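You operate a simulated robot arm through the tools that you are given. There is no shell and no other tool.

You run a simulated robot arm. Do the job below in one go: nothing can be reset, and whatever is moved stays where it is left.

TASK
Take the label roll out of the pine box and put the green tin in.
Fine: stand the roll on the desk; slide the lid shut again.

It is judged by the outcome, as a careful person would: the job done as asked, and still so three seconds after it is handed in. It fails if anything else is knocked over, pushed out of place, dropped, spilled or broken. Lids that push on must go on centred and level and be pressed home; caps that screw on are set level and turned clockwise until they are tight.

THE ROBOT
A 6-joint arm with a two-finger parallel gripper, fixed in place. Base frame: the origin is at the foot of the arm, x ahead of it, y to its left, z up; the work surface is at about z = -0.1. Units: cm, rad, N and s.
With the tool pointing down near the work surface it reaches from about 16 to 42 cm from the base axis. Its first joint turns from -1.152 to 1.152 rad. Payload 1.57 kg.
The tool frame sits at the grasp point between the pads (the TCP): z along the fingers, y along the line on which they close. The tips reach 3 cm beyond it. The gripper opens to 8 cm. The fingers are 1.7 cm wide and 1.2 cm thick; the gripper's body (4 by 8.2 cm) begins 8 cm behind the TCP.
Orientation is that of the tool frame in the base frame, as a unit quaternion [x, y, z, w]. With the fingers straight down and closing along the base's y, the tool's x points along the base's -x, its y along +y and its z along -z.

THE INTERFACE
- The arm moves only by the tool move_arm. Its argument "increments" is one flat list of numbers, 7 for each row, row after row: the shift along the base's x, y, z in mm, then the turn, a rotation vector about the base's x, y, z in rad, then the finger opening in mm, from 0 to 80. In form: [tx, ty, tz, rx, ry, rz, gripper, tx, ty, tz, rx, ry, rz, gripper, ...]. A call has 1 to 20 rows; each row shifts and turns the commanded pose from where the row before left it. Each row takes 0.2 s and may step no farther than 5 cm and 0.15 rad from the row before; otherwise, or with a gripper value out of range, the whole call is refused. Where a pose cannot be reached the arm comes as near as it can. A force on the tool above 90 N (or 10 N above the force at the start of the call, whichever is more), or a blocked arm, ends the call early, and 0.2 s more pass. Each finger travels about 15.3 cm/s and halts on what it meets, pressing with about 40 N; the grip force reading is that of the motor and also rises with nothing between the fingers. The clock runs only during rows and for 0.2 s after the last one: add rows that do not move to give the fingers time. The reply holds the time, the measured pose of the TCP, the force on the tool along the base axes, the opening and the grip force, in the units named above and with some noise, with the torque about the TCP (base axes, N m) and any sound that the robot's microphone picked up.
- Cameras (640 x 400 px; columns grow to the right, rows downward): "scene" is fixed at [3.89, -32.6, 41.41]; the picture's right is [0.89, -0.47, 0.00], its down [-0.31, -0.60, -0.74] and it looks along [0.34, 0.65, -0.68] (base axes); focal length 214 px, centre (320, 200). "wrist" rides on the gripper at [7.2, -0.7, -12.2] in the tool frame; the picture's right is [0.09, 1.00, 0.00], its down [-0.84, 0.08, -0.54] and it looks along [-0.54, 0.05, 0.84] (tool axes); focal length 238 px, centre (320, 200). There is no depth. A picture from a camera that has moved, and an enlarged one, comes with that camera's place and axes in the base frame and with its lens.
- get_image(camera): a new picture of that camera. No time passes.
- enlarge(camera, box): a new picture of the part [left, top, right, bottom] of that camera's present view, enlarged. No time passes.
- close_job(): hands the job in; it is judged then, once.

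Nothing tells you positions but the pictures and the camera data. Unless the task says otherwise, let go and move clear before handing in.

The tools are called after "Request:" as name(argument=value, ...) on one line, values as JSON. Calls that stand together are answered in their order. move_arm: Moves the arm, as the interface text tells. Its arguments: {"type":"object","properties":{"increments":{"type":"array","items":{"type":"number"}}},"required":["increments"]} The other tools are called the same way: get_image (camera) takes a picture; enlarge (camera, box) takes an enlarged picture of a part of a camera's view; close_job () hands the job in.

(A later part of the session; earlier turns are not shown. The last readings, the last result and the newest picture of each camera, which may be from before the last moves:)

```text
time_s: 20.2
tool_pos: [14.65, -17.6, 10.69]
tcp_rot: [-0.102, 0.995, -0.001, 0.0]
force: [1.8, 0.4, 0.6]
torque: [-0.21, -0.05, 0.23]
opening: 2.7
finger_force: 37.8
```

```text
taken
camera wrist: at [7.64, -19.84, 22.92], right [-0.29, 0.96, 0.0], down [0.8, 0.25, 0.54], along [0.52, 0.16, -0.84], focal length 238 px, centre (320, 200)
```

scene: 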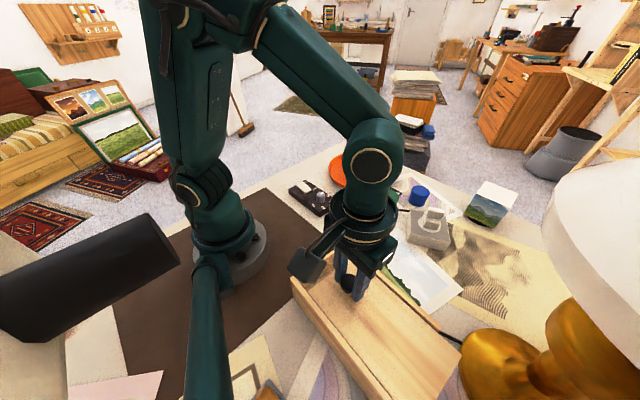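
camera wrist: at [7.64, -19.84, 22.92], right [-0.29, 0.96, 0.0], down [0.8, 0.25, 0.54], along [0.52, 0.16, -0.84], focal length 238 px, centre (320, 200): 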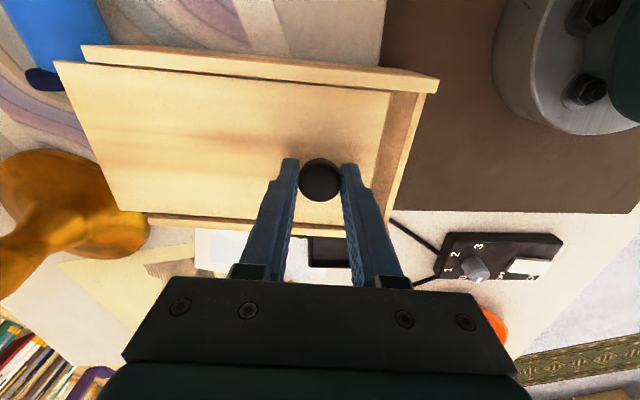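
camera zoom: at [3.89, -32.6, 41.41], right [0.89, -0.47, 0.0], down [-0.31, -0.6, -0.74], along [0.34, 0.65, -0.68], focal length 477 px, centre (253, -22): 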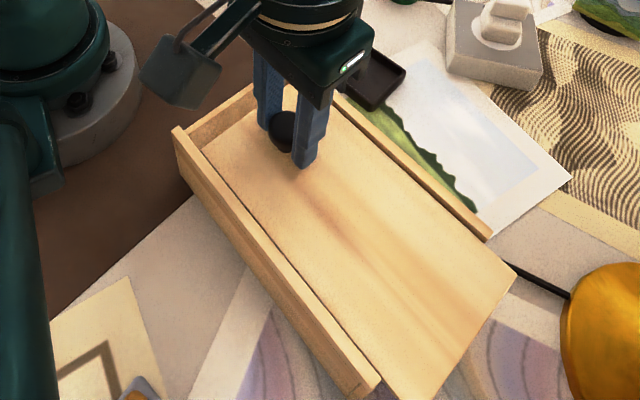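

About 1.2 cm left to restore; I'll drag that, then check.

Request:
move_arm(increments=[-0.61, 2.94, 0, 0, 0, 0, 20, -0.61, 2.94, 0, 0, 0, 0, 20, -0.61, 2.94, 0, 0, 0, 0, 20, -0.61, 2.94, 0, 0, 0, 0, 20])

Request:
enlarge(camera="scene", box=[260, 210, 440, 390])

Request:
get_image(camera="wrist")

```text
time_s: 21.2
tool_pos: [14.25, -16.41, 10.65]
tcp_rot: [-0.102, 0.995, 0.0, 0.0]
force: [-0.9, -0.8, 0.4]
torque: [0.05, -0.02, -0.13]
opening: 2.71
finger_force: 37.5
```

```text
2.22 times, centred on (350, 300) of scene
camera zoom: at [3.89, -32.6, 41.41], right [0.89, -0.47, 0.0], down [-0.31, -0.6, -0.74], along [0.34, 0.65, -0.68], focal length 477 px, centre (253, -22)
```

zoom: 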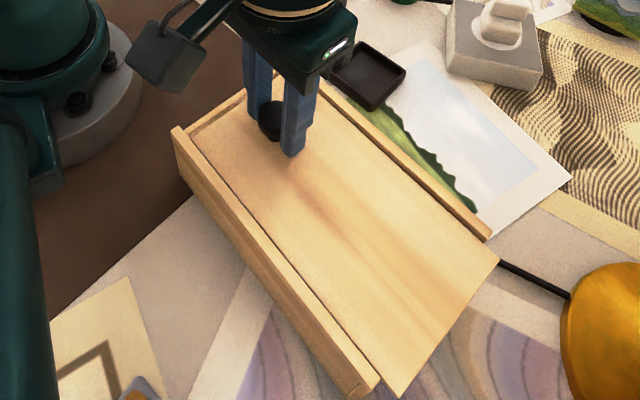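

```text
taken
camera wrist: at [7.39, -18.7, 22.93], right [-0.29, 0.96, 0.0], down [0.8, 0.24, 0.54], along [0.52, 0.16, -0.84], focal length 238 px, centre (320, 200)
```

wrist: 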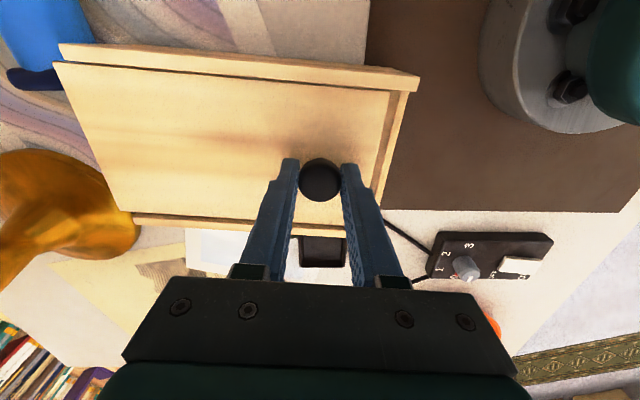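

The lid itself slid this time, leaving the box about 1.2 cm from its start. Now I'll press down about 20 N and slide the lid open in steps.

Request:
move_arm(increments=[0, 0, -1.6, 0, 0, 0, 20, 0.82, -3.92, 0, 0, 0, 0, 20, 0.82, -3.92, 0, 0, 0, 0, 20, 0.82, -3.92, 0, 0, 0, 0, 20, 0.82, -3.92, 0, 0, 0, 0, 20])

Request:
enlarge(camera="scene", box=[260, 210, 440, 390])

```text
time_s: 22.4
tool_pos: [14.69, -18.04, 10.63]
tcp_rot: [-0.103, 0.995, 0.0, -0.002]
force: [-10.8, -1.6, 33.2]
torque: [-0.04, 0.24, 0.02]
opening: 2.68
finger_force: 37.7
```

```text
2.22 times, centred on (350, 300) of scene
camera zoom: at [3.89, -32.59, 41.41], right [0.89, -0.47, 0.0], down [-0.31, -0.6, -0.74], along [0.34, 0.65, -0.68], focal length 477 px, centre (253, -22)
```

zoom: 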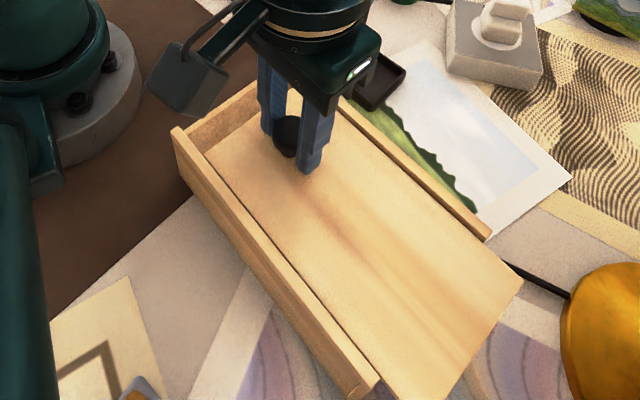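

The box stays put while pressed. I'll ease the sideways load slightly and continue sliding.

Request:
move_arm(increments=[0.3, -3.92, 0.4, 0, 0, 0, 20, 0.76, -3.92, 0, 0, 0, 0, 20, 0.76, -3.92, 0, 0, 0, 0, 20, 0.76, -3.92, 0, 0, 0, 0, 20, 0.76, -3.92, 0, 0, 0, 0, 20, 0.76, -3.92, 0, 0, 0, 0, 20])

Request:
enlarge(camera="scene", box=[260, 210, 440, 390])

```text
time_s: 23.8
tool_pos: [14.92, -20.35, 10.61]
tcp_rot: [-0.102, 0.995, 0.0, 0.003]
force: [10.8, 3.1, 17.7]
torque: [-0.05, -0.02, -0.01]
opening: 2.68
finger_force: 37.9
```

```text
2.22 times, centred on (350, 300) of scene
camera zoom: at [3.89, -32.59, 41.41], right [0.89, -0.47, 0.0], down [-0.31, -0.6, -0.74], along [0.34, 0.65, -0.68], focal length 477 px, centre (253, -22)
```

zoom: 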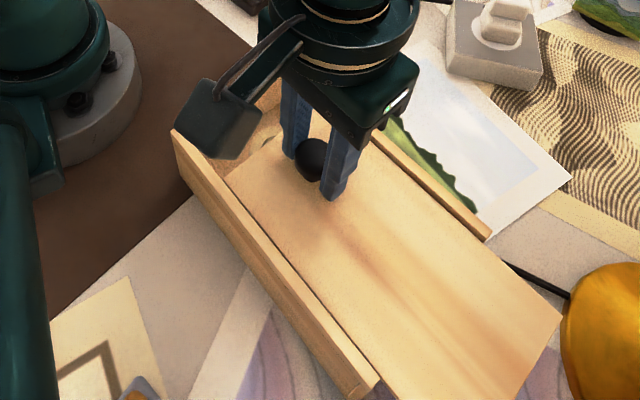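

Request:
move_arm(increments=[1.3, -3.92, 0, 0, 0, 0, 20, 0.86, -3.92, 0, 0, 0, 0, 20, 0.86, -3.92, 0, 0, 0, 0, 20, 0.86, -3.92, 0, 0, 0, 0, 20, 0.86, -3.92, 0, 0, 0, 0, 20])

Request:
get_image(camera="wrist")

Request:
get_image(camera="scene")

```text
time_s: 25.0
tool_pos: [15.32, -22.28, 10.47]
tcp_rot: [-0.102, 0.995, 0.001, -0.002]
force: [2.9, 2.0, -0.7]
torque: [0.0, -0.19, 0.0]
opening: 2.67
finger_force: 37.7
```

```text
taken
camera wrist: at [8.56, -24.52, 22.76], right [-0.29, 0.96, 0.0], down [0.81, 0.24, 0.54], along [0.52, 0.16, -0.84], focal length 238 px, centre (320, 200)
```

wrist: 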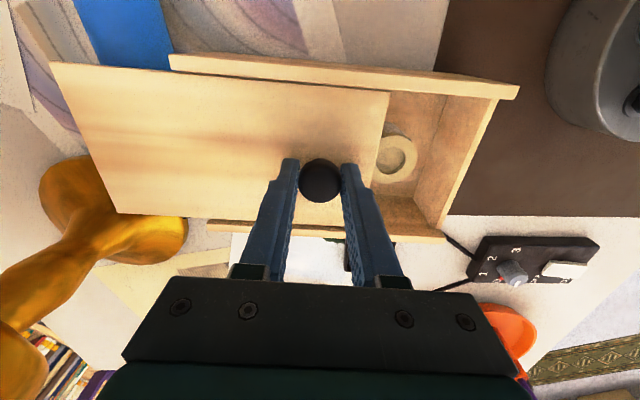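

```text
taken
```

scene: 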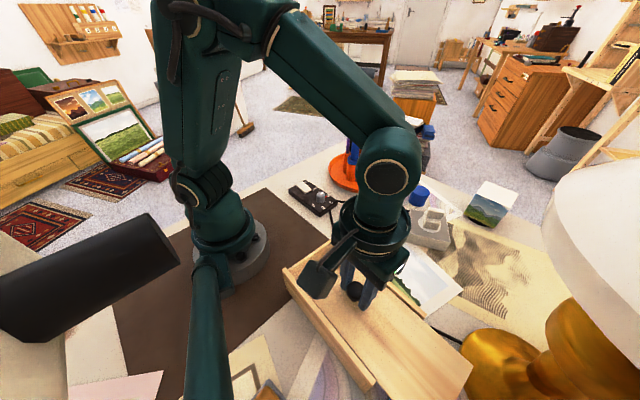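

The roll is visible inside near the open end. I'll look closer before deciding how much further to open.

Request:
enlarge(camera="wrist", box=[340, 60, 530, 250])

Request:
enlarge(camera="scene", box=[260, 210, 500, 400])

```text
2.11 times, centred on (435, 155) of wrist
camera zoom: at [8.56, -24.52, 22.76], right [-0.29, 0.96, 0.0], down [0.81, 0.24, 0.54], along [0.52, 0.16, -0.84], focal length 502 px, centre (78, 295)
```

zoom: 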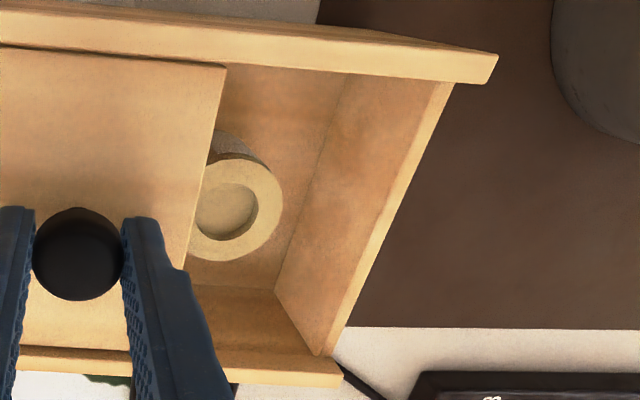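

```text
2.11 times, centred on (380, 305) of scene
camera zoom: at [3.89, -32.6, 41.41], right [0.89, -0.47, 0.0], down [-0.31, -0.6, -0.74], along [0.34, 0.65, -0.68], focal length 452 px, centre (194, -21)
```

zoom: 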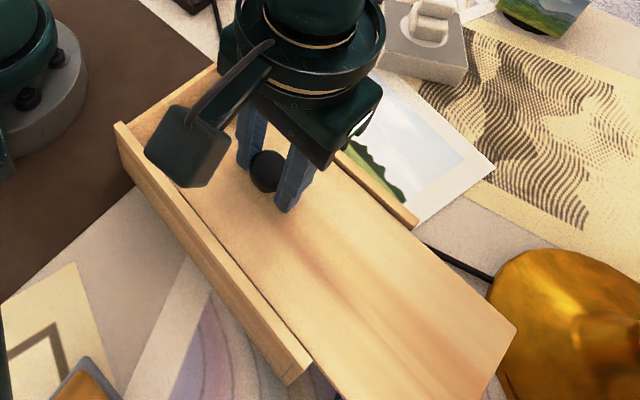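

The roll stands upright near the open end, about 4.7 cm across, at roughly (14.3, -16.1). I need about 2.5 cm more opening, so I'll renew the press and slide carefully.

Request:
move_arm(increments=[0, 0, -1.5, 0, 0, 0, 20, 0.82, -3.92, 0, 0, 0, 0, 20])

Request:
enlarge(camera="wrist", box=[340, 60, 530, 250])

Request:
enlarge(camera="scene", box=[260, 210, 500, 400])

```text
time_s: 25.6
tool_pos: [15.56, -22.91, 10.37]
tcp_rot: [-0.103, 0.995, -0.001, -0.002]
force: [-15.3, -2.9, 31.6]
torque: [-0.07, 0.25, 0.0]
opening: 2.71
finger_force: 37.5
```

```text
2.11 times, centred on (435, 155) of wrist
camera zoom: at [8.7, -24.98, 22.65], right [-0.29, 0.96, 0.0], down [0.8, 0.25, 0.54], along [0.52, 0.16, -0.84], focal length 502 px, centre (78, 295)
```

zoom: 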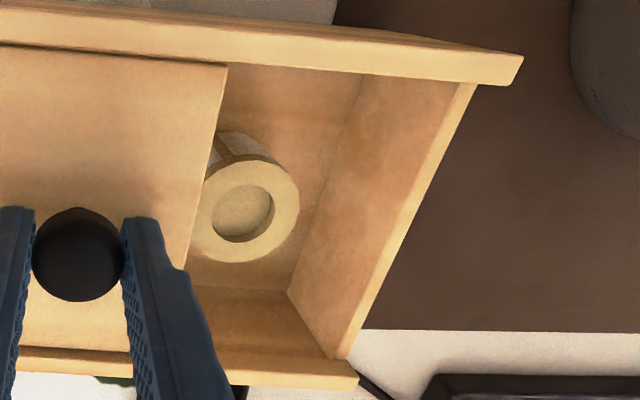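

```text
2.11 times, centred on (380, 305) of scene
camera zoom: at [3.89, -32.59, 41.41], right [0.89, -0.47, 0.0], down [-0.31, -0.6, -0.74], along [0.34, 0.65, -0.68], focal length 452 px, centre (194, -21)
```

zoom: 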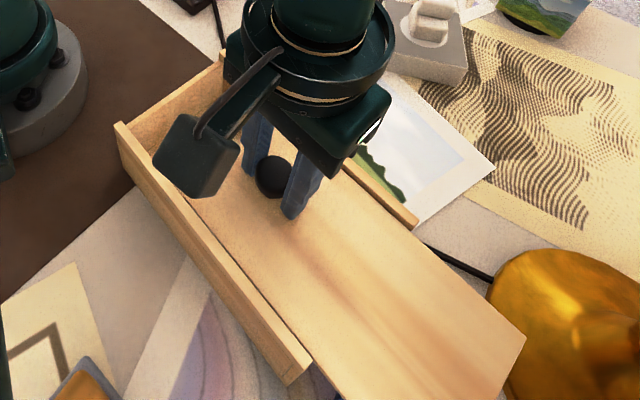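

Request:
move_arm(increments=[0.1, -3.92, 0.3, 0, 0, 0, 20, 0.74, -3.92, 0, 0, 0, 0, 20, 0.74, -3.92, 0, 0, 0, 0, 20])

Request:
get_image(camera="wrist")

Request:
enlarge(camera="scene", box=[260, 210, 500, 400])

```text
time_s: 26.4
tool_pos: [15.83, -23.77, 10.28]
tcp_rot: [-0.102, 0.995, 0.002, 0.0]
force: [-3.1, -0.1, -0.5]
torque: [-0.11, 0.36, 0.04]
opening: 2.72
finger_force: 37.9
```

```text
taken
camera wrist: at [8.93, -26.09, 22.6], right [-0.29, 0.96, 0.0], down [0.8, 0.24, 0.54], along [0.52, 0.16, -0.84], focal length 238 px, centre (320, 200)
```

wrist: 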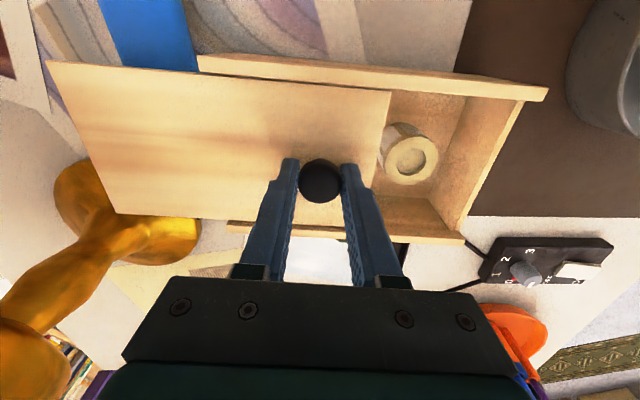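

```text
2.11 times, centred on (380, 305) of scene
camera zoom: at [3.89, -32.6, 41.41], right [0.89, -0.47, 0.0], down [-0.31, -0.6, -0.74], along [0.34, 0.65, -0.68], focal length 452 px, centre (194, -21)
```

zoom: 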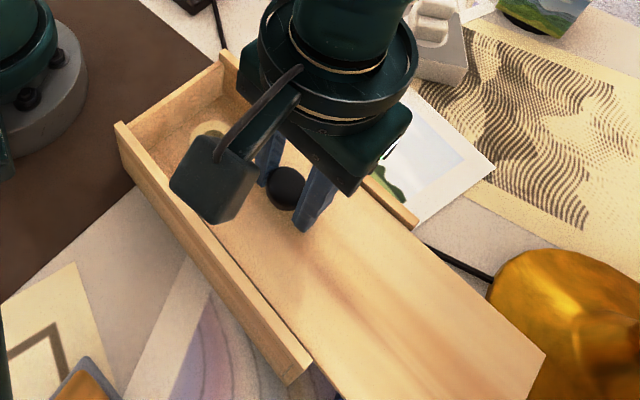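

The lid is open about 8.5 cm, with the roll fully exposed and the lid's weight still supported. I'll release the knob and lift clear.

Request:
move_arm(increments=[0, 0, 0.5, 0, 0, 0, 40, 0, 0, 0, 0, 0, 0, 60, 0, 0, 0, 0, 0, 0, 60, 0, 0, 15, 0, 0, 0, 60, 0, 0, 20, 0, 0, 0, 60, 0, 0, 20, 0, 0, 0, 60, 0, 0, 20, 0, 0, 0, 60, 0, 0, 20, 0, 0, 0, 60])

Request:
get_image(camera="wrist")

Request:
get_image(camera="scene")

```text
time_s: 28.2
tool_pos: [15.92, -23.91, 19.9]
tcp_rot: [-0.102, 0.995, 0.001, 0.0]
force: [0.0, -0.4, 0.2]
torque: [-0.04, 0.0, -0.01]
opening: 6.0
finger_force: 0.1
```

```text
taken
camera wrist: at [9.02, -26.18, 32.2], right [-0.29, 0.96, 0.0], down [0.8, 0.25, 0.54], along [0.52, 0.16, -0.84], focal length 238 px, centre (320, 200)
```

wrist: 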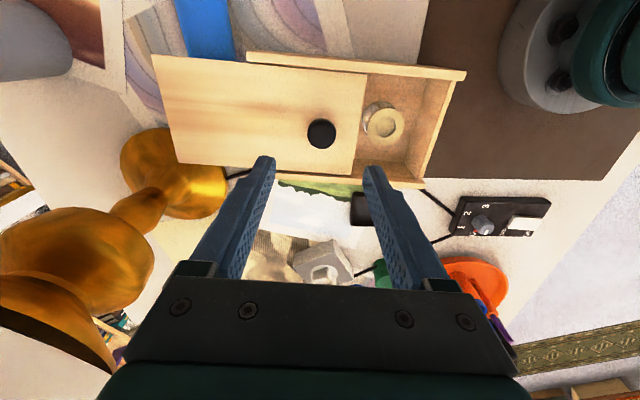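

```text
taken
```

scene: 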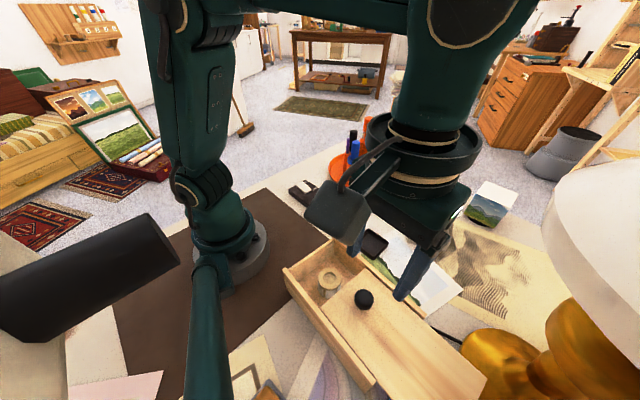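

Request:
move_arm(increments=[-1.5, 7.1, 0, 0, 0, -0.1427, 60, -1.5, 7.1, 0, 0, 0, -0.1427, 60, -1.5, 7.1, 0, 0, 0, -0.1427, 60, -1.5, 7.1, 0, 0, 0, -0.1427, 60, -1.5, 7.1, 0, 0, 0, -0.1427, 60, -1.5, 7.1, 0, 0, 0, -0.1427, 60, -1.5, 7.1, 0, 0, 0, -0.1427, 60, -1.5, 7.1, -5, 0, 0, -0.1427, 60, -1.5, 7.1, -5, 0, 0, -0.1427, 60, -1.5, 7.1, -5, 0, 0, -0.1427, 60, -1.5, 7.1, -5, 0, 0, -0.1427, 60, 0, 0, 0, 0, 0, 0, 60])

Request:
get_image(camera="wrist")

Request:
enlarge(camera="scene", box=[260, 210, 500, 400])

```text
time_s: 30.8
tool_pos: [14.11, -15.94, 17.93]
tcp_rot: [0.631, 0.776, 0.001, 0.0]
force: [0.5, -0.1, 0.0]
torque: [0.0, 0.01, -0.03]
opening: 6.02
finger_force: 0.1
```

```text
taken
camera wrist: at [11.98, -9.25, 30.25], right [0.96, 0.29, 0.0], down [0.24, -0.8, 0.54], along [0.16, -0.52, -0.84], focal length 238 px, centre (320, 200)
```

wrist: 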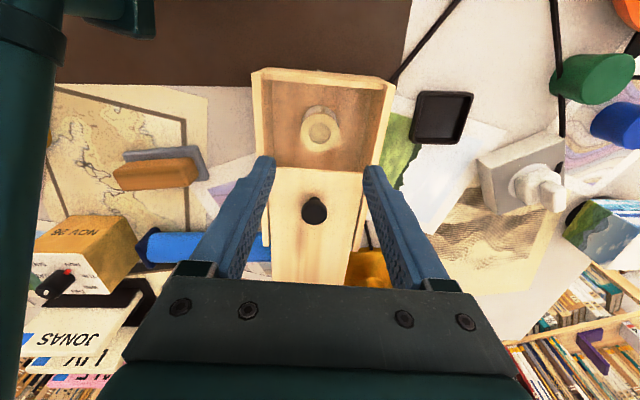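

```text
2.11 times, centred on (380, 305) of scene
camera zoom: at [3.89, -32.6, 41.41], right [0.89, -0.47, 0.0], down [-0.31, -0.6, -0.74], along [0.34, 0.65, -0.68], focal length 452 px, centre (194, -21)
```

zoom: 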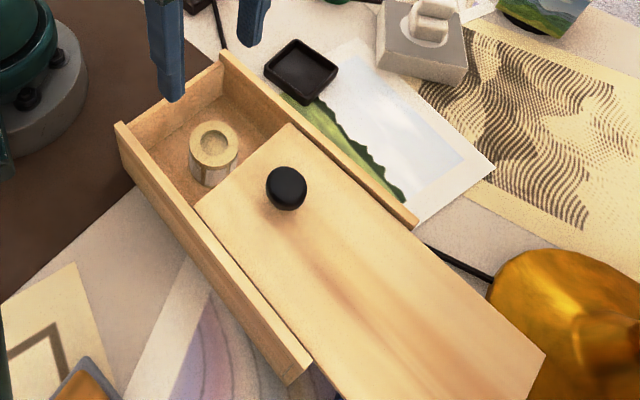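

Request:
enlarge(camera="wrist", box=[240, 60, 400, 180])

Request:
enlarge(camera="scene", box=[300, 220, 400, 310])

```text
3.33 times, centred on (320, 120) of wrist
camera zoom: at [11.98, -9.25, 30.25], right [0.96, 0.29, 0.0], down [0.24, -0.8, 0.54], along [0.16, -0.52, -0.84], focal length 794 px, centre (320, 467)
```

zoom: 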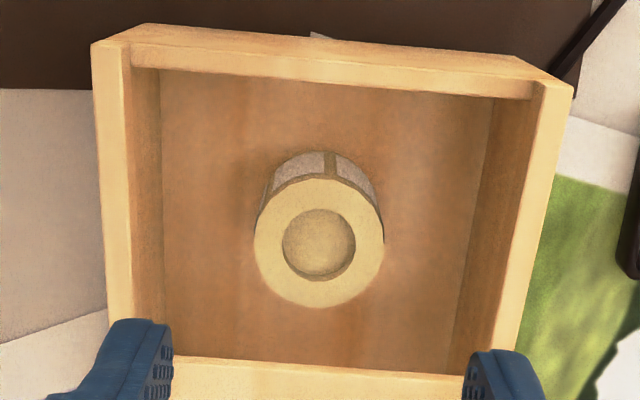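

```text
4.44 times, centred on (350, 265) of scene
camera zoom: at [3.89, -32.6, 41.41], right [0.89, -0.47, 0.0], down [-0.31, -0.6, -0.74], along [0.34, 0.65, -0.68], focal length 953 px, centre (187, -89)
```

zoom: 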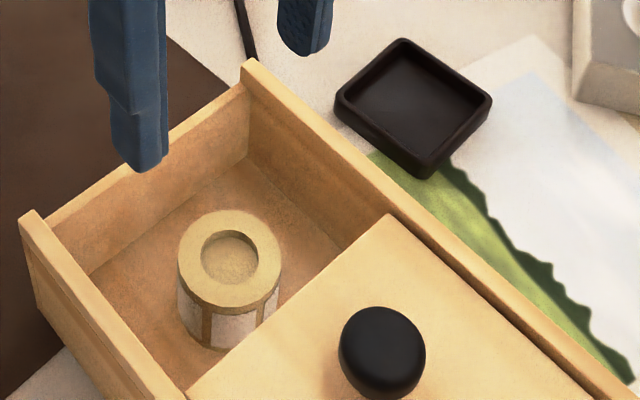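

The roll's top centre is at about (14.25, -16.8, 4.6), and it's 4.2 cm in diameter and centred across the box. I'll line up and start down, then check alignment.

Request:
move_arm(increments=[0.7, -4.3, 0, 0, 0, 0, 60, 0.7, -4.3, 0, 0, 0, 0, 60, 0, 0, -15, 0, 0, 0, 60, 0, 0, -15, 0, 0, 0, 60, 0, 0, -15, 0, 0, 0, 60, 0, 0, -15, 0, 0, 0, 60, 0, 0, -15, 0, 0, 0, 60, 0, 0, -10, 0, 0, 0, 60, 0, 0, 0, 0, 0, 0, 60])

Request:
get_image(camera="wrist")

Request:
enlarge(camera="scene", box=[270, 200, 430, 320])

```text
time_s: 32.8
tool_pos: [14.27, -17.03, 9.38]
tcp_rot: [0.63, 0.776, 0.0, 0.0]
force: [0.1, -0.1, -0.7]
torque: [-0.01, -0.03, 0.04]
opening: 5.99
finger_force: 0.1
```

```text
taken
camera wrist: at [12.25, -10.19, 21.65], right [0.96, 0.29, 0.0], down [0.25, -0.8, 0.54], along [0.16, -0.52, -0.84], focal length 238 px, centre (320, 200)
```

wrist: 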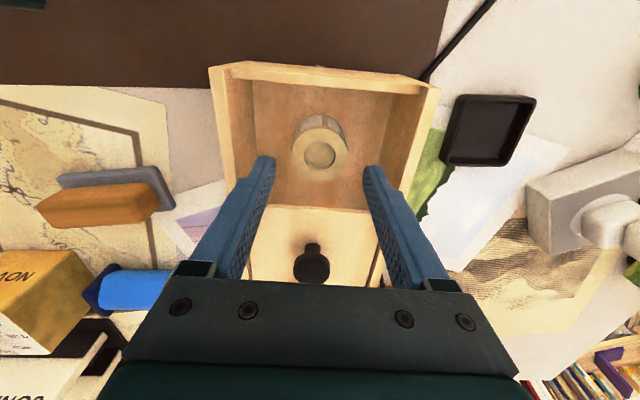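

```text
3.33 times, centred on (350, 260) of scene
camera zoom: at [3.89, -32.6, 41.41], right [0.89, -0.47, 0.0], down [-0.31, -0.6, -0.74], along [0.34, 0.65, -0.68], focal length 715 px, centre (220, 0)
```

zoom: 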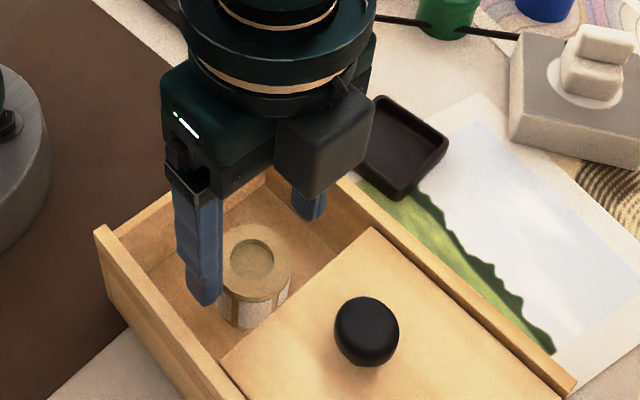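

Alignment is good, so I'll shift 2 mm and lower the fingers around the roll.

Request:
move_arm(increments=[0, 2, -5, 0, 0, 0, 60, 0, 0, -10, 0, 0, 0, 60, 0, 0, -10, 0, 0, 0, 60, 0, 0, -10, 0, 0, 0, 60, 0, 0, -10, 0, 0, 0, 60, 0, 0, -8, 0, 0, 0, 60, 0, 0, 0, 0, 0, 0, 60])

Request:
get_image(camera="wrist")

Request:
enlarge(camera="scene", box=[270, 200, 430, 320])

```text
time_s: 34.4
tool_pos: [14.24, -16.85, 4.15]
tcp_rot: [0.631, 0.776, 0.0, -0.001]
force: [-0.7, -0.2, 0.0]
torque: [0.01, -0.06, -0.04]
opening: 6.02
finger_force: 0.1
```

```text
taken
camera wrist: at [12.2, -9.96, 16.41], right [0.96, 0.29, 0.0], down [0.25, -0.8, 0.54], along [0.16, -0.52, -0.84], focal length 238 px, centre (320, 200)
```

wrist: 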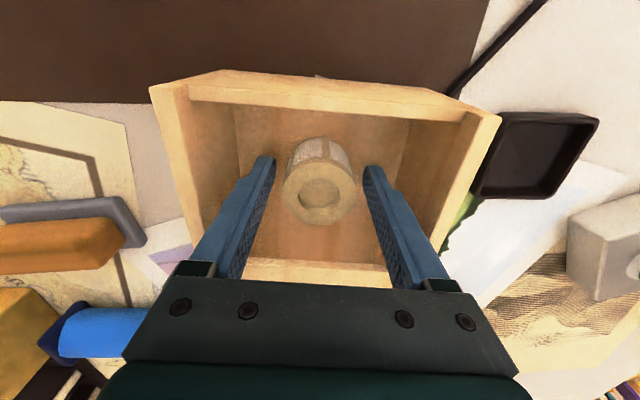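

```text
3.33 times, centred on (350, 260) of scene
camera zoom: at [3.89, -32.6, 41.41], right [0.89, -0.47, 0.0], down [-0.31, -0.6, -0.74], along [0.34, 0.65, -0.68], focal length 715 px, centre (220, 0)
```

zoom: 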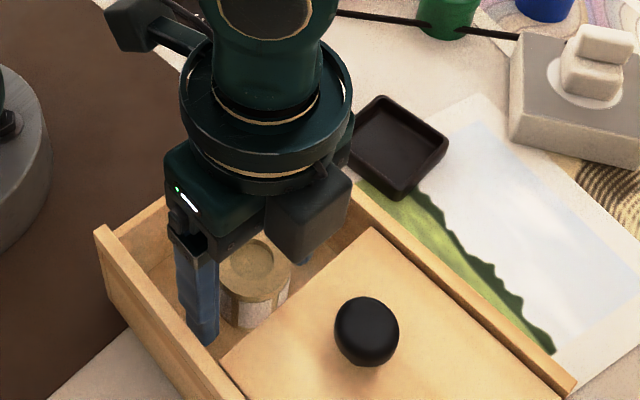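

The fingers are around the roll with no contact. I'll close on it.

Request:
move_arm(increments=[0, 0, 0, 0, 0, 0, 50, 0, 0, 0, 0, 0, 0, 36, 0, 0, 0, 0, 0, 0, 36, 0, 0, 0, 0, 0, 0, 36])

Request:
get_image(camera="wrist")

```text
time_s: 35.4
tool_pos: [14.32, -16.86, 4.24]
tcp_rot: [0.631, 0.776, 0.001, -0.001]
force: [-0.5, 0.0, 0.7]
torque: [-0.01, -0.01, 0.0]
opening: 4.05
finger_force: 39.9
```

```text
taken
camera wrist: at [12.2, -9.96, 16.43], right [0.96, 0.29, 0.0], down [0.25, -0.8, 0.54], along [0.16, -0.52, -0.84], focal length 238 px, centre (320, 200)
```

wrist: 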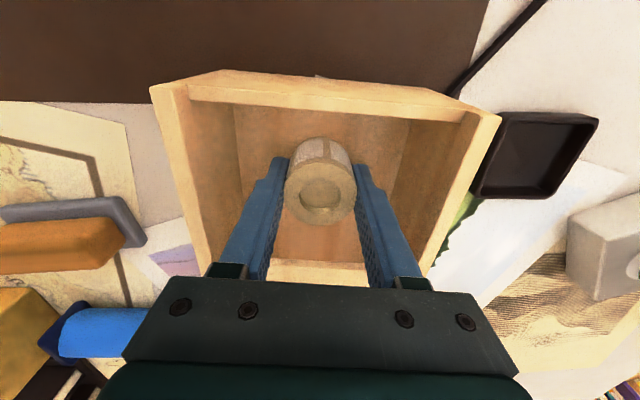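

Gripped at 4.05 cm. Lifting straight up.

Request:
move_arm(increments=[0, 0, 8, 0, 0, 0, 36, 0, 0, 12, 0, 0, 0, 36, 0, 0, 16, 0, 0, 0, 36, 0, 0, 20, 0, 0, 0, 36, 0, 0, 20, 0, 0, 0, 36, 0, 0, 20, 0, 0, 0, 36, 0, 0, 20, 0, 0, 0, 36, 0, 0, 14, 0, 0, 0, 36])

Request:
get_image(camera="wrist")

Request:
get_image(camera="scene")

```text
time_s: 37.2
tool_pos: [14.2, -16.84, 17.18]
tcp_rot: [0.63, 0.777, 0.0, 0.001]
force: [1.2, -0.6, 0.1]
torque: [0.01, -0.02, 0.01]
opening: 3.57
finger_force: 0.1
```

```text
taken
camera wrist: at [12.12, -10.07, 29.32], right [0.96, 0.29, 0.0], down [0.25, -0.8, 0.54], along [0.16, -0.52, -0.84], focal length 238 px, centre (320, 200)
```

wrist: 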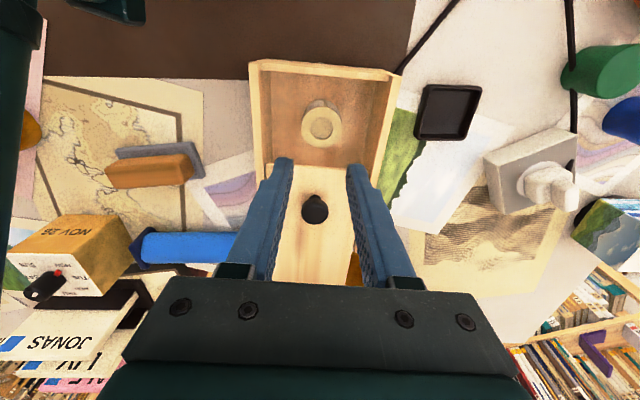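

```text
taken
```

scene: 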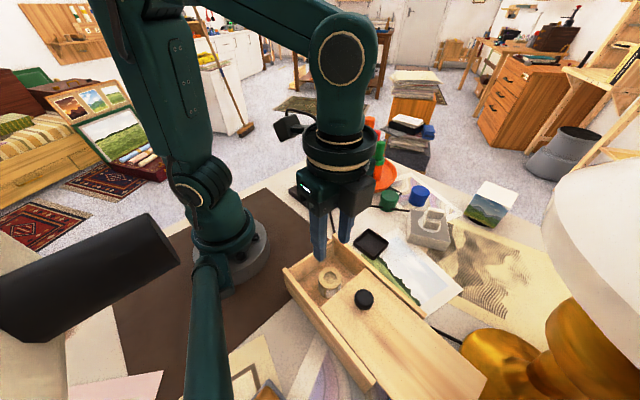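

The roll slipped out and is still standing in place in the box. I'll regrip a little lower with a full closing command and lift more slowly.

Request:
move_arm(increments=[0, 0, 0, 0, 0, 0, 60, 0, 0, 0, 0, 0, 0, 60, 0, 0, -20, 0, 0, 0, 60, 0, 0, -20, 0, 0, 0, 60, 0, 0, -20, 0, 0, 0, 60, 0, 0, -20, 0, 0, 0, 60, 0, 0, -20, 0, 0, 0, 60, 0, 0, 0, 0, 0, 0, 60])

Request:
enlarge(camera="wrist", box=[200, 60, 440, 230])

Request:
enlarge(camera="scene", box=[300, 220, 400, 310])

```text
time_s: 39.0
tool_pos: [14.0, -16.76, 6.98]
tcp_rot: [0.631, 0.776, 0.0, 0.0]
force: [-0.3, -0.5, -0.7]
torque: [0.01, 0.0, 0.01]
opening: 5.99
finger_force: 0.2
```

```text
2.35 times, centred on (320, 145) of wrist
camera zoom: at [11.99, -9.97, 19.26], right [0.96, 0.29, 0.0], down [0.25, -0.8, 0.54], along [0.16, -0.52, -0.84], focal length 561 px, centre (320, 329)
```

zoom: 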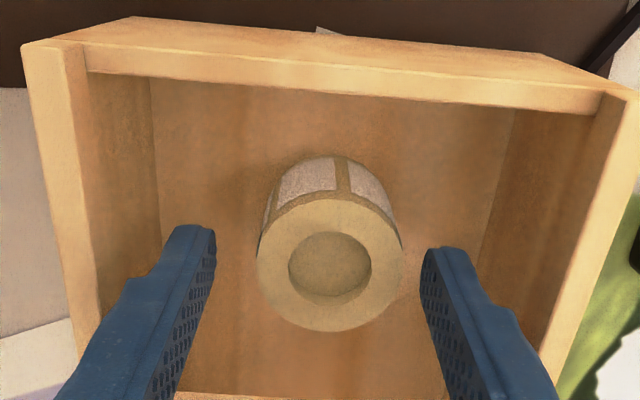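

```text
4.44 times, centred on (350, 265) of scene
camera zoom: at [3.89, -32.6, 41.41], right [0.89, -0.47, 0.0], down [-0.31, -0.6, -0.74], along [0.34, 0.65, -0.68], focal length 953 px, centre (187, -89)
```

zoom: 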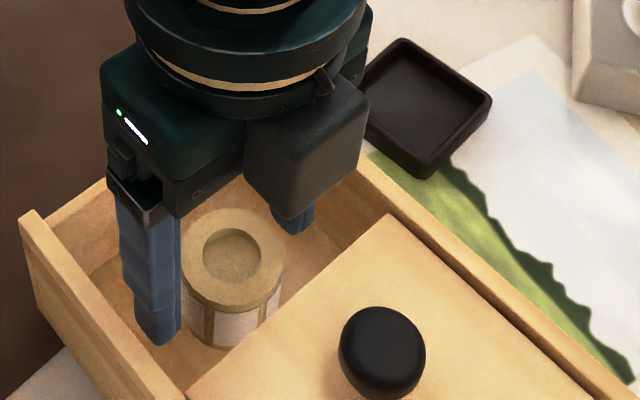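

Request:
move_arm(increments=[2.8, 0.6, -8, 0, 0, 0, 60, 0, 0, -10, 0, 0, 0, 60, 0, 0, -8, 0, 0, 0, 60, 0, 0, -6, 0, 0, 0, 60, 0, 0, 0, 0, 0, 0, 50, 0, 0, 0, 0, 0, 0, 30, 0, 0, 0, 0, 0, 0, 10, 0, 0, 0, 0, 0, 0, 0, 0, 0, 0, 0, 0, 0, 0])

Request:
enlarge(camera="wrist", box=[200, 60, 440, 230])

```text
time_s: 41.0
tool_pos: [14.54, -16.56, 3.73]
tcp_rot: [0.631, 0.776, 0.0, -0.001]
force: [0.0, 0.1, 0.2]
torque: [0.06, 0.0, -0.02]
opening: 4.06
finger_force: 40.5
```

```text
2.35 times, centred on (320, 145) of wrist
camera zoom: at [12.34, -9.79, 16.07], right [0.96, 0.29, 0.0], down [0.25, -0.8, 0.54], along [0.16, -0.52, -0.84], focal length 561 px, centre (320, 329)
```

zoom: 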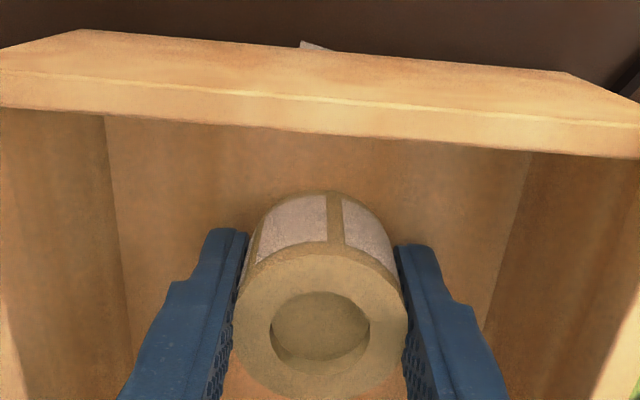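

Firm contact at 4.06 cm. I'll lift slowly by about 1 cm and check.

Request:
move_arm(increments=[0, 0, 2, 0, 0, 0, 0, 0, 0, 2, 0, 0, 0, 0, 0, 0, 2, 0, 0, 0, 0, 0, 0, 2, 0, 0, 0, 0, 0, 0, 2, 0, 0, 0, 0])

Request:
enlarge(camera="wrist", box=[200, 60, 440, 230])

Request:
enlarge(camera="scene", box=[300, 220, 400, 310])

```text
time_s: 42.2
tool_pos: [14.57, -16.61, 4.88]
tcp_rot: [0.631, 0.776, 0.0, 0.0]
force: [0.2, -0.3, -0.9]
torque: [0.02, -0.02, 0.03]
opening: 4.07
finger_force: 40.1
```

```text
2.35 times, centred on (320, 145) of wrist
camera zoom: at [12.43, -9.82, 17.13], right [0.96, 0.29, 0.0], down [0.25, -0.8, 0.54], along [0.16, -0.52, -0.84], focal length 561 px, centre (320, 329)
```

zoom: 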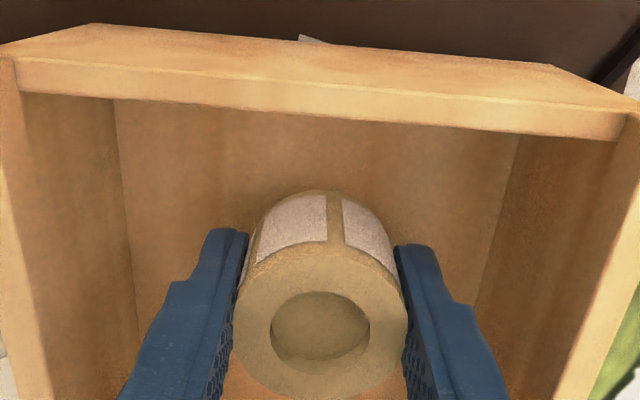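

```text
4.44 times, centred on (350, 265) of scene
camera zoom: at [3.89, -32.6, 41.41], right [0.89, -0.47, 0.0], down [-0.31, -0.6, -0.74], along [0.34, 0.65, -0.68], focal length 953 px, centre (187, -89)
```

zoom: 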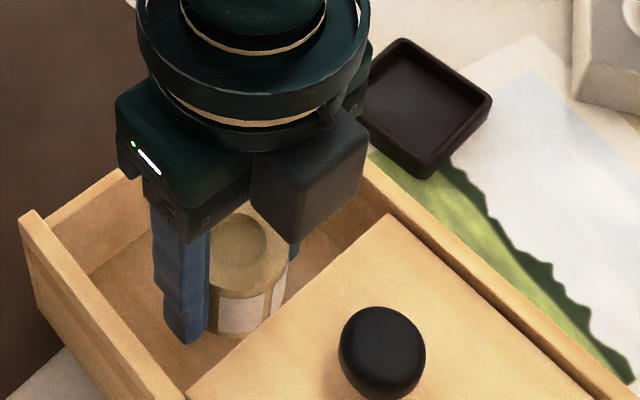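

It's lifting with the fingers now. I'll keep raising it steadily.

Request:
move_arm(increments=[0, 0, 4, 0, 0, 0, 0, 0, 0, 6, 0, 0, 0, 0, 0, 0, 8, 0, 0, 0, 0, 0, 0, 8, 0, 0, 0, 0, 0, 0, 8, 0, 0, 0, 0, 0, 0, 8, 0, 0, 0, 0, 0, 0, 8, 0, 0, 0, 0, 0, 0, 8, 0, 0, 0, 0, 0, 0, 8, 0, 0, 0, 0, 0, 0, 8, 0, 0, 0, 0, 0, 0, 8, 0, 0, 0, 0, 0, 0, 8, 0, 0, 0, 0, 0, 0, 8, 0, 0, 0, 0])

Request:
get_image(camera="wrist")

Request:
get_image(camera="scene")

```text
time_s: 45.0
tool_pos: [14.59, -16.65, 14.77]
tcp_rot: [0.63, 0.776, 0.0, 0.0]
force: [-0.3, 0.0, -0.8]
torque: [-0.01, -0.01, 0.0]
opening: 4.05
finger_force: 40.2
```

```text
taken
camera wrist: at [12.52, -9.85, 26.95], right [0.96, 0.29, 0.0], down [0.25, -0.8, 0.54], along [0.16, -0.52, -0.84], focal length 238 px, centre (320, 200)
```

wrist: 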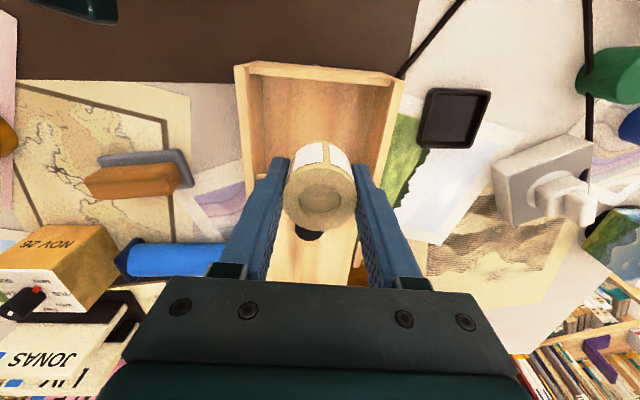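

```text
taken
```

scene: 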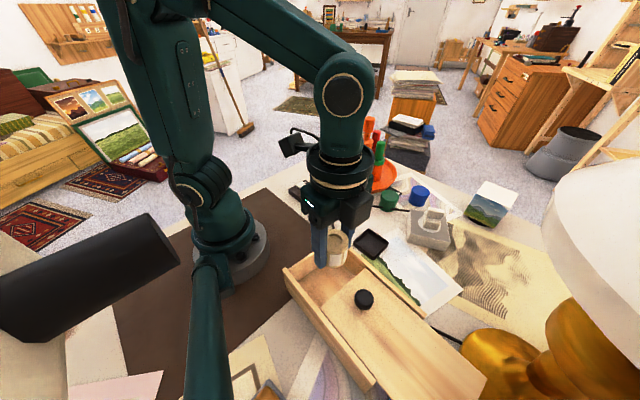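

The roll is held securely above the box. I'll carry it to the bare desk patch around (28.5, -3.5), between the black tray and the green tin.

Request:
move_arm(increments=[7, 6.5, 0, 0, 0, 0, 0, 12, 11, 0, 0, 0, 0, 0, 12, 11, 0, 0, 0, 0, 0, 12, 11, 0, 0, 0, 0, 0, 12, 11, 0, 0, 0, 0, 0, 12, 11, 0, 0, 0, 0, 0, 12, 11, 0, 0, 0, 0, 0, 12, 11, 0, 0, 0, 0, 0, 12, 11, 0, 0, 0, 0, 0, 12, 11, 0, 0, 0, 0, 0, 12, 11, 0, 0, 0, 0, 0, 12, 15, 0, 0, 0, 0, 0, 0, 0, 0, 0, 0, 0, 0])

Request:
get_image(camera="wrist")

Request:
get_image(camera="scene")

```text
time_s: 47.8
tool_pos: [28.48, -3.26, 14.76]
tcp_rot: [0.631, 0.776, 0.0, 0.0]
force: [0.2, -0.9, -0.5]
torque: [0.0, 0.0, 0.0]
opening: 4.05
finger_force: 40.2
```

```text
taken
camera wrist: at [26.4, 3.48, 26.99], right [0.96, 0.29, 0.0], down [0.25, -0.8, 0.54], along [0.16, -0.52, -0.84], focal length 238 px, centre (320, 200)
```

wrist: 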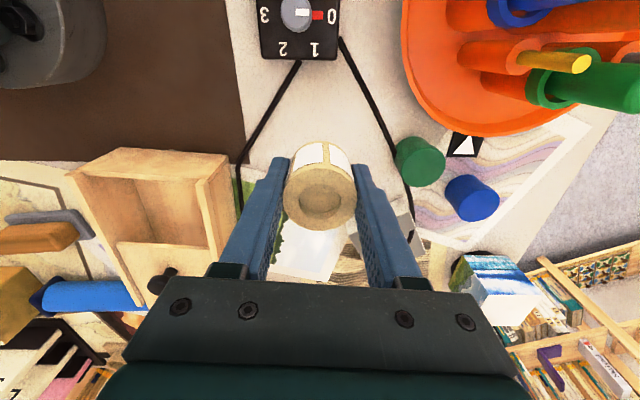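

```text
taken
```

scene: 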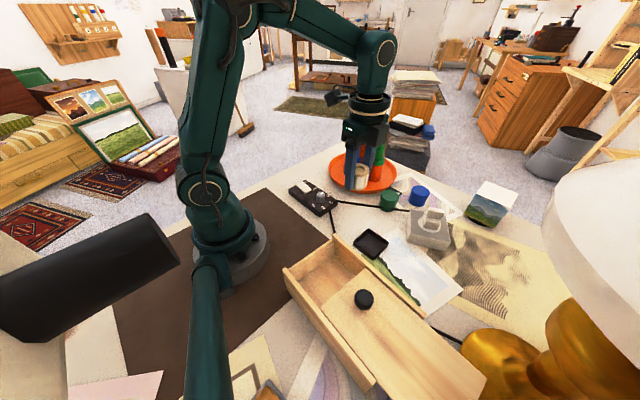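

The spot below is bare desk, well clear of both cables. Lowering the roll.

Request:
move_arm(increments=[0, 0, -10, 0, 0, 0, 0, 0, 0, -15, 0, 0, 0, 0, 0, 0, -15, 0, 0, 0, 0, 0, 0, -15, 0, 0, 0, 0, 0, 0, -15, 0, 0, 0, 0, 0, 0, -15, 0, 0, 0, 0, 0, 0, -10, 0, 0, 0, 0, 0, 0, -7, 0, 0, 0, 0, 0, 0, -5, 0, 0, 0, 0, 0, 0, 0, 0, 0, 0, 0])

Request:
get_image(camera="wrist")

Request:
enlarge(camera="scene", box=[300, 150, 420, 240])

```text
time_s: 50.0
tool_pos: [28.36, -3.55, 4.09]
tcp_rot: [0.63, 0.776, 0.0, 0.0]
force: [0.6, -1.1, -0.1]
torque: [0.01, 0.03, 0.03]
opening: 4.07
finger_force: 40.2
```

```text
taken
camera wrist: at [26.23, 3.25, 16.35], right [0.96, 0.29, 0.0], down [0.25, -0.8, 0.54], along [0.16, -0.52, -0.84], focal length 238 px, centre (320, 200)
```

wrist: 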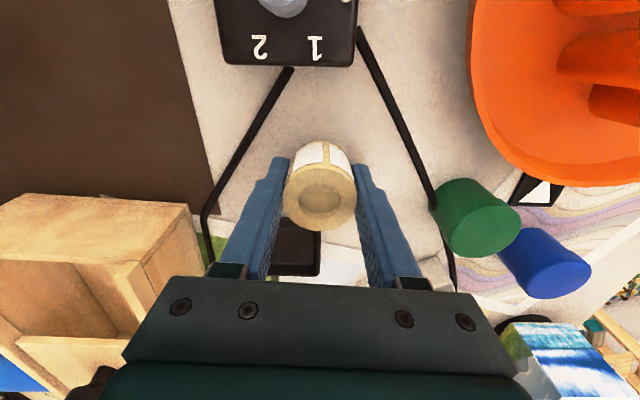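

```text
4.44 times, centred on (360, 195) of scene
camera zoom: at [3.89, -32.6, 41.41], right [0.89, -0.47, 0.0], down [-0.31, -0.6, -0.74], along [0.34, 0.65, -0.68], focal length 953 px, centre (142, 222)
```

zoom: 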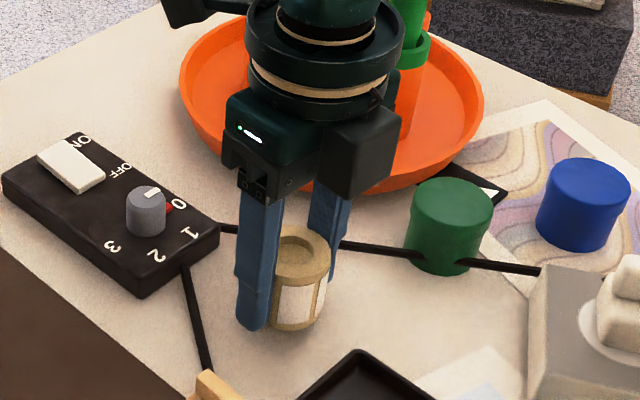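

Request:
move_arm(increments=[0, 0, -3, 0, 0, 0, 0, 0, 0, -3, 0, 0, 0, 0, 0, 0, -2, 0, 0, 0, 0, 0, 0, 0, 0, 0, 0, 0])

Request:
enlarge(camera="scene", box=[335, 180, 375, 220])

```text
time_s: 51.0
tool_pos: [28.36, -3.58, 3.17]
tcp_rot: [0.63, 0.776, 0.0, 0.001]
force: [0.2, 0.2, -0.3]
torque: [-0.01, 0.02, -0.02]
opening: 4.08
finger_force: 40.2
```

```text
10.00 times, centred on (355, 200) of scene
camera zoom: at [3.89, -32.6, 41.41], right [0.89, -0.47, 0.0], down [-0.31, -0.6, -0.74], along [0.34, 0.65, -0.68], focal length 2145 px, centre (-30, 200)
```

zoom: 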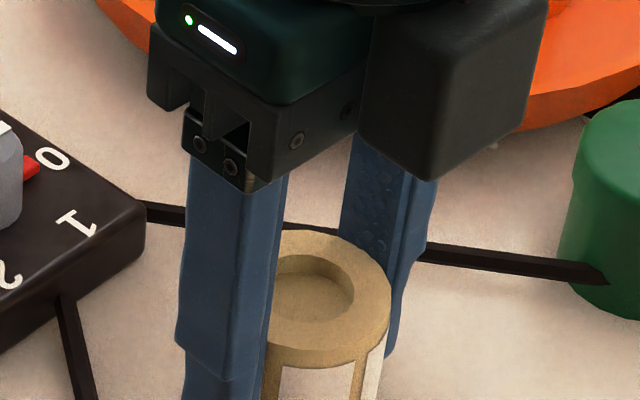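

Request:
move_arm(increments=[0, 0, -1, 0, 0, 0, 0, 0, 0, -1, 0, 0, 0, 0, 0, 0, 0, 0, 0, 0, 0])

Request:
enlarge(camera="scene", box=[335, 190, 375, 230])

```text
time_s: 51.8
tool_pos: [28.34, -3.54, 3.17]
tcp_rot: [0.63, 0.776, 0.0, 0.001]
force: [-0.3, -0.2, -0.9]
torque: [-0.01, 0.0, -0.02]
opening: 4.05
finger_force: 40.1
```

```text
10.00 times, centred on (355, 210) of scene
camera zoom: at [3.89, -32.6, 41.41], right [0.89, -0.47, 0.0], down [-0.31, -0.6, -0.74], along [0.34, 0.65, -0.68], focal length 2145 px, centre (-30, 100)
```

zoom: 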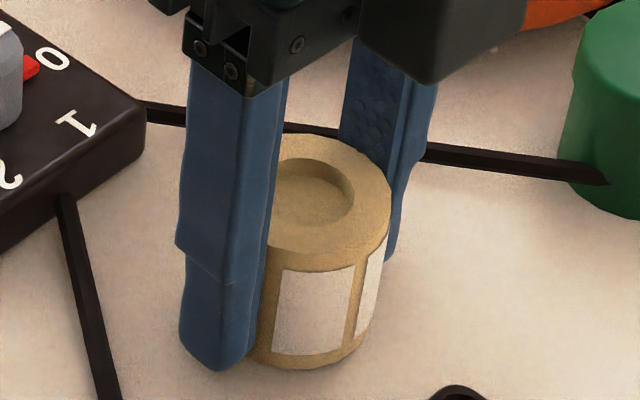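

Request:
move_arm(increments=[0, 0, -1, 0, 0, 0, 0, 0, 0, -1, 0, 0, 0, 0, 0, 0, 0, 0, 0, 0, 0])

```text
time_s: 52.6
tool_pos: [28.49, -3.66, 2.9]
tcp_rot: [0.631, 0.776, -0.001, -0.001]
force: [-11.1, -3.3, 23.1]
torque: [0.06, -0.21, 0.02]
opening: 4.05
finger_force: 40.5
```

Contact with the desk is felt (23 N). I'll ease up slightly and let go.

Request:
move_arm(increments=[0, 0, 0.9, 0, 0, 0, 0, 0, 0, 0, 0, 0, 0, 0, 0, 0, 0, 0, 0, 0, 48, 0, 0, 0, 0, 0, 0, 56, 0, 0, 0, 0, 0, 0, 56])

Request:
get_image(camera="wrist")

Request:
enlarge(camera="scene", box=[335, 190, 375, 230])

```text
time_s: 53.8
tool_pos: [28.46, -3.39, 2.97]
tcp_rot: [0.631, 0.776, 0.0, 0.0]
force: [-1.1, -1.0, 0.4]
torque: [-0.01, 0.05, 0.01]
opening: 5.6
finger_force: 0.0
```

```text
taken
camera wrist: at [26.38, 3.24, 15.2], right [0.96, 0.29, 0.0], down [0.25, -0.8, 0.54], along [0.16, -0.52, -0.84], focal length 238 px, centre (320, 200)
```

wrist: 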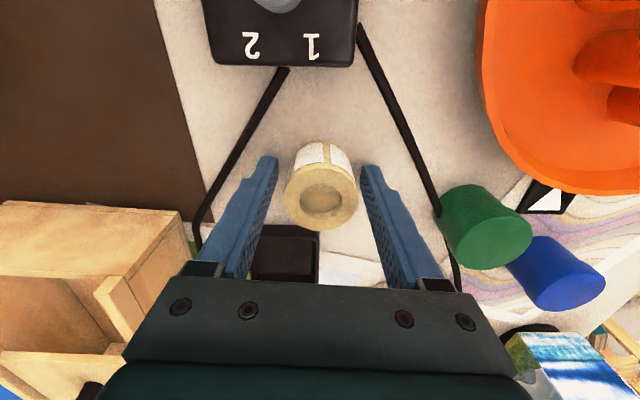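

```text
10.00 times, centred on (355, 210) of scene
camera zoom: at [3.89, -32.6, 41.41], right [0.89, -0.47, 0.0], down [-0.31, -0.6, -0.74], along [0.34, 0.65, -0.68], focal length 2145 px, centre (-30, 100)
```

zoom: 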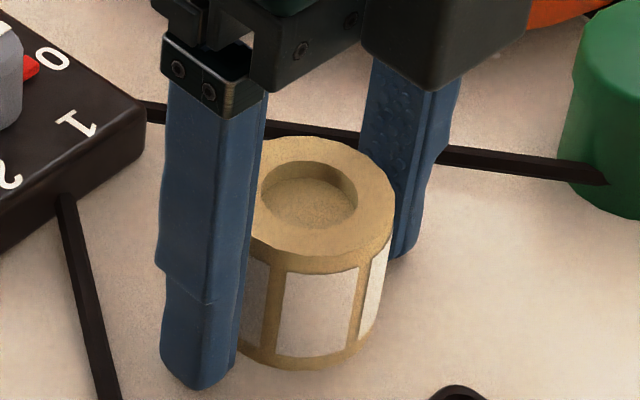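

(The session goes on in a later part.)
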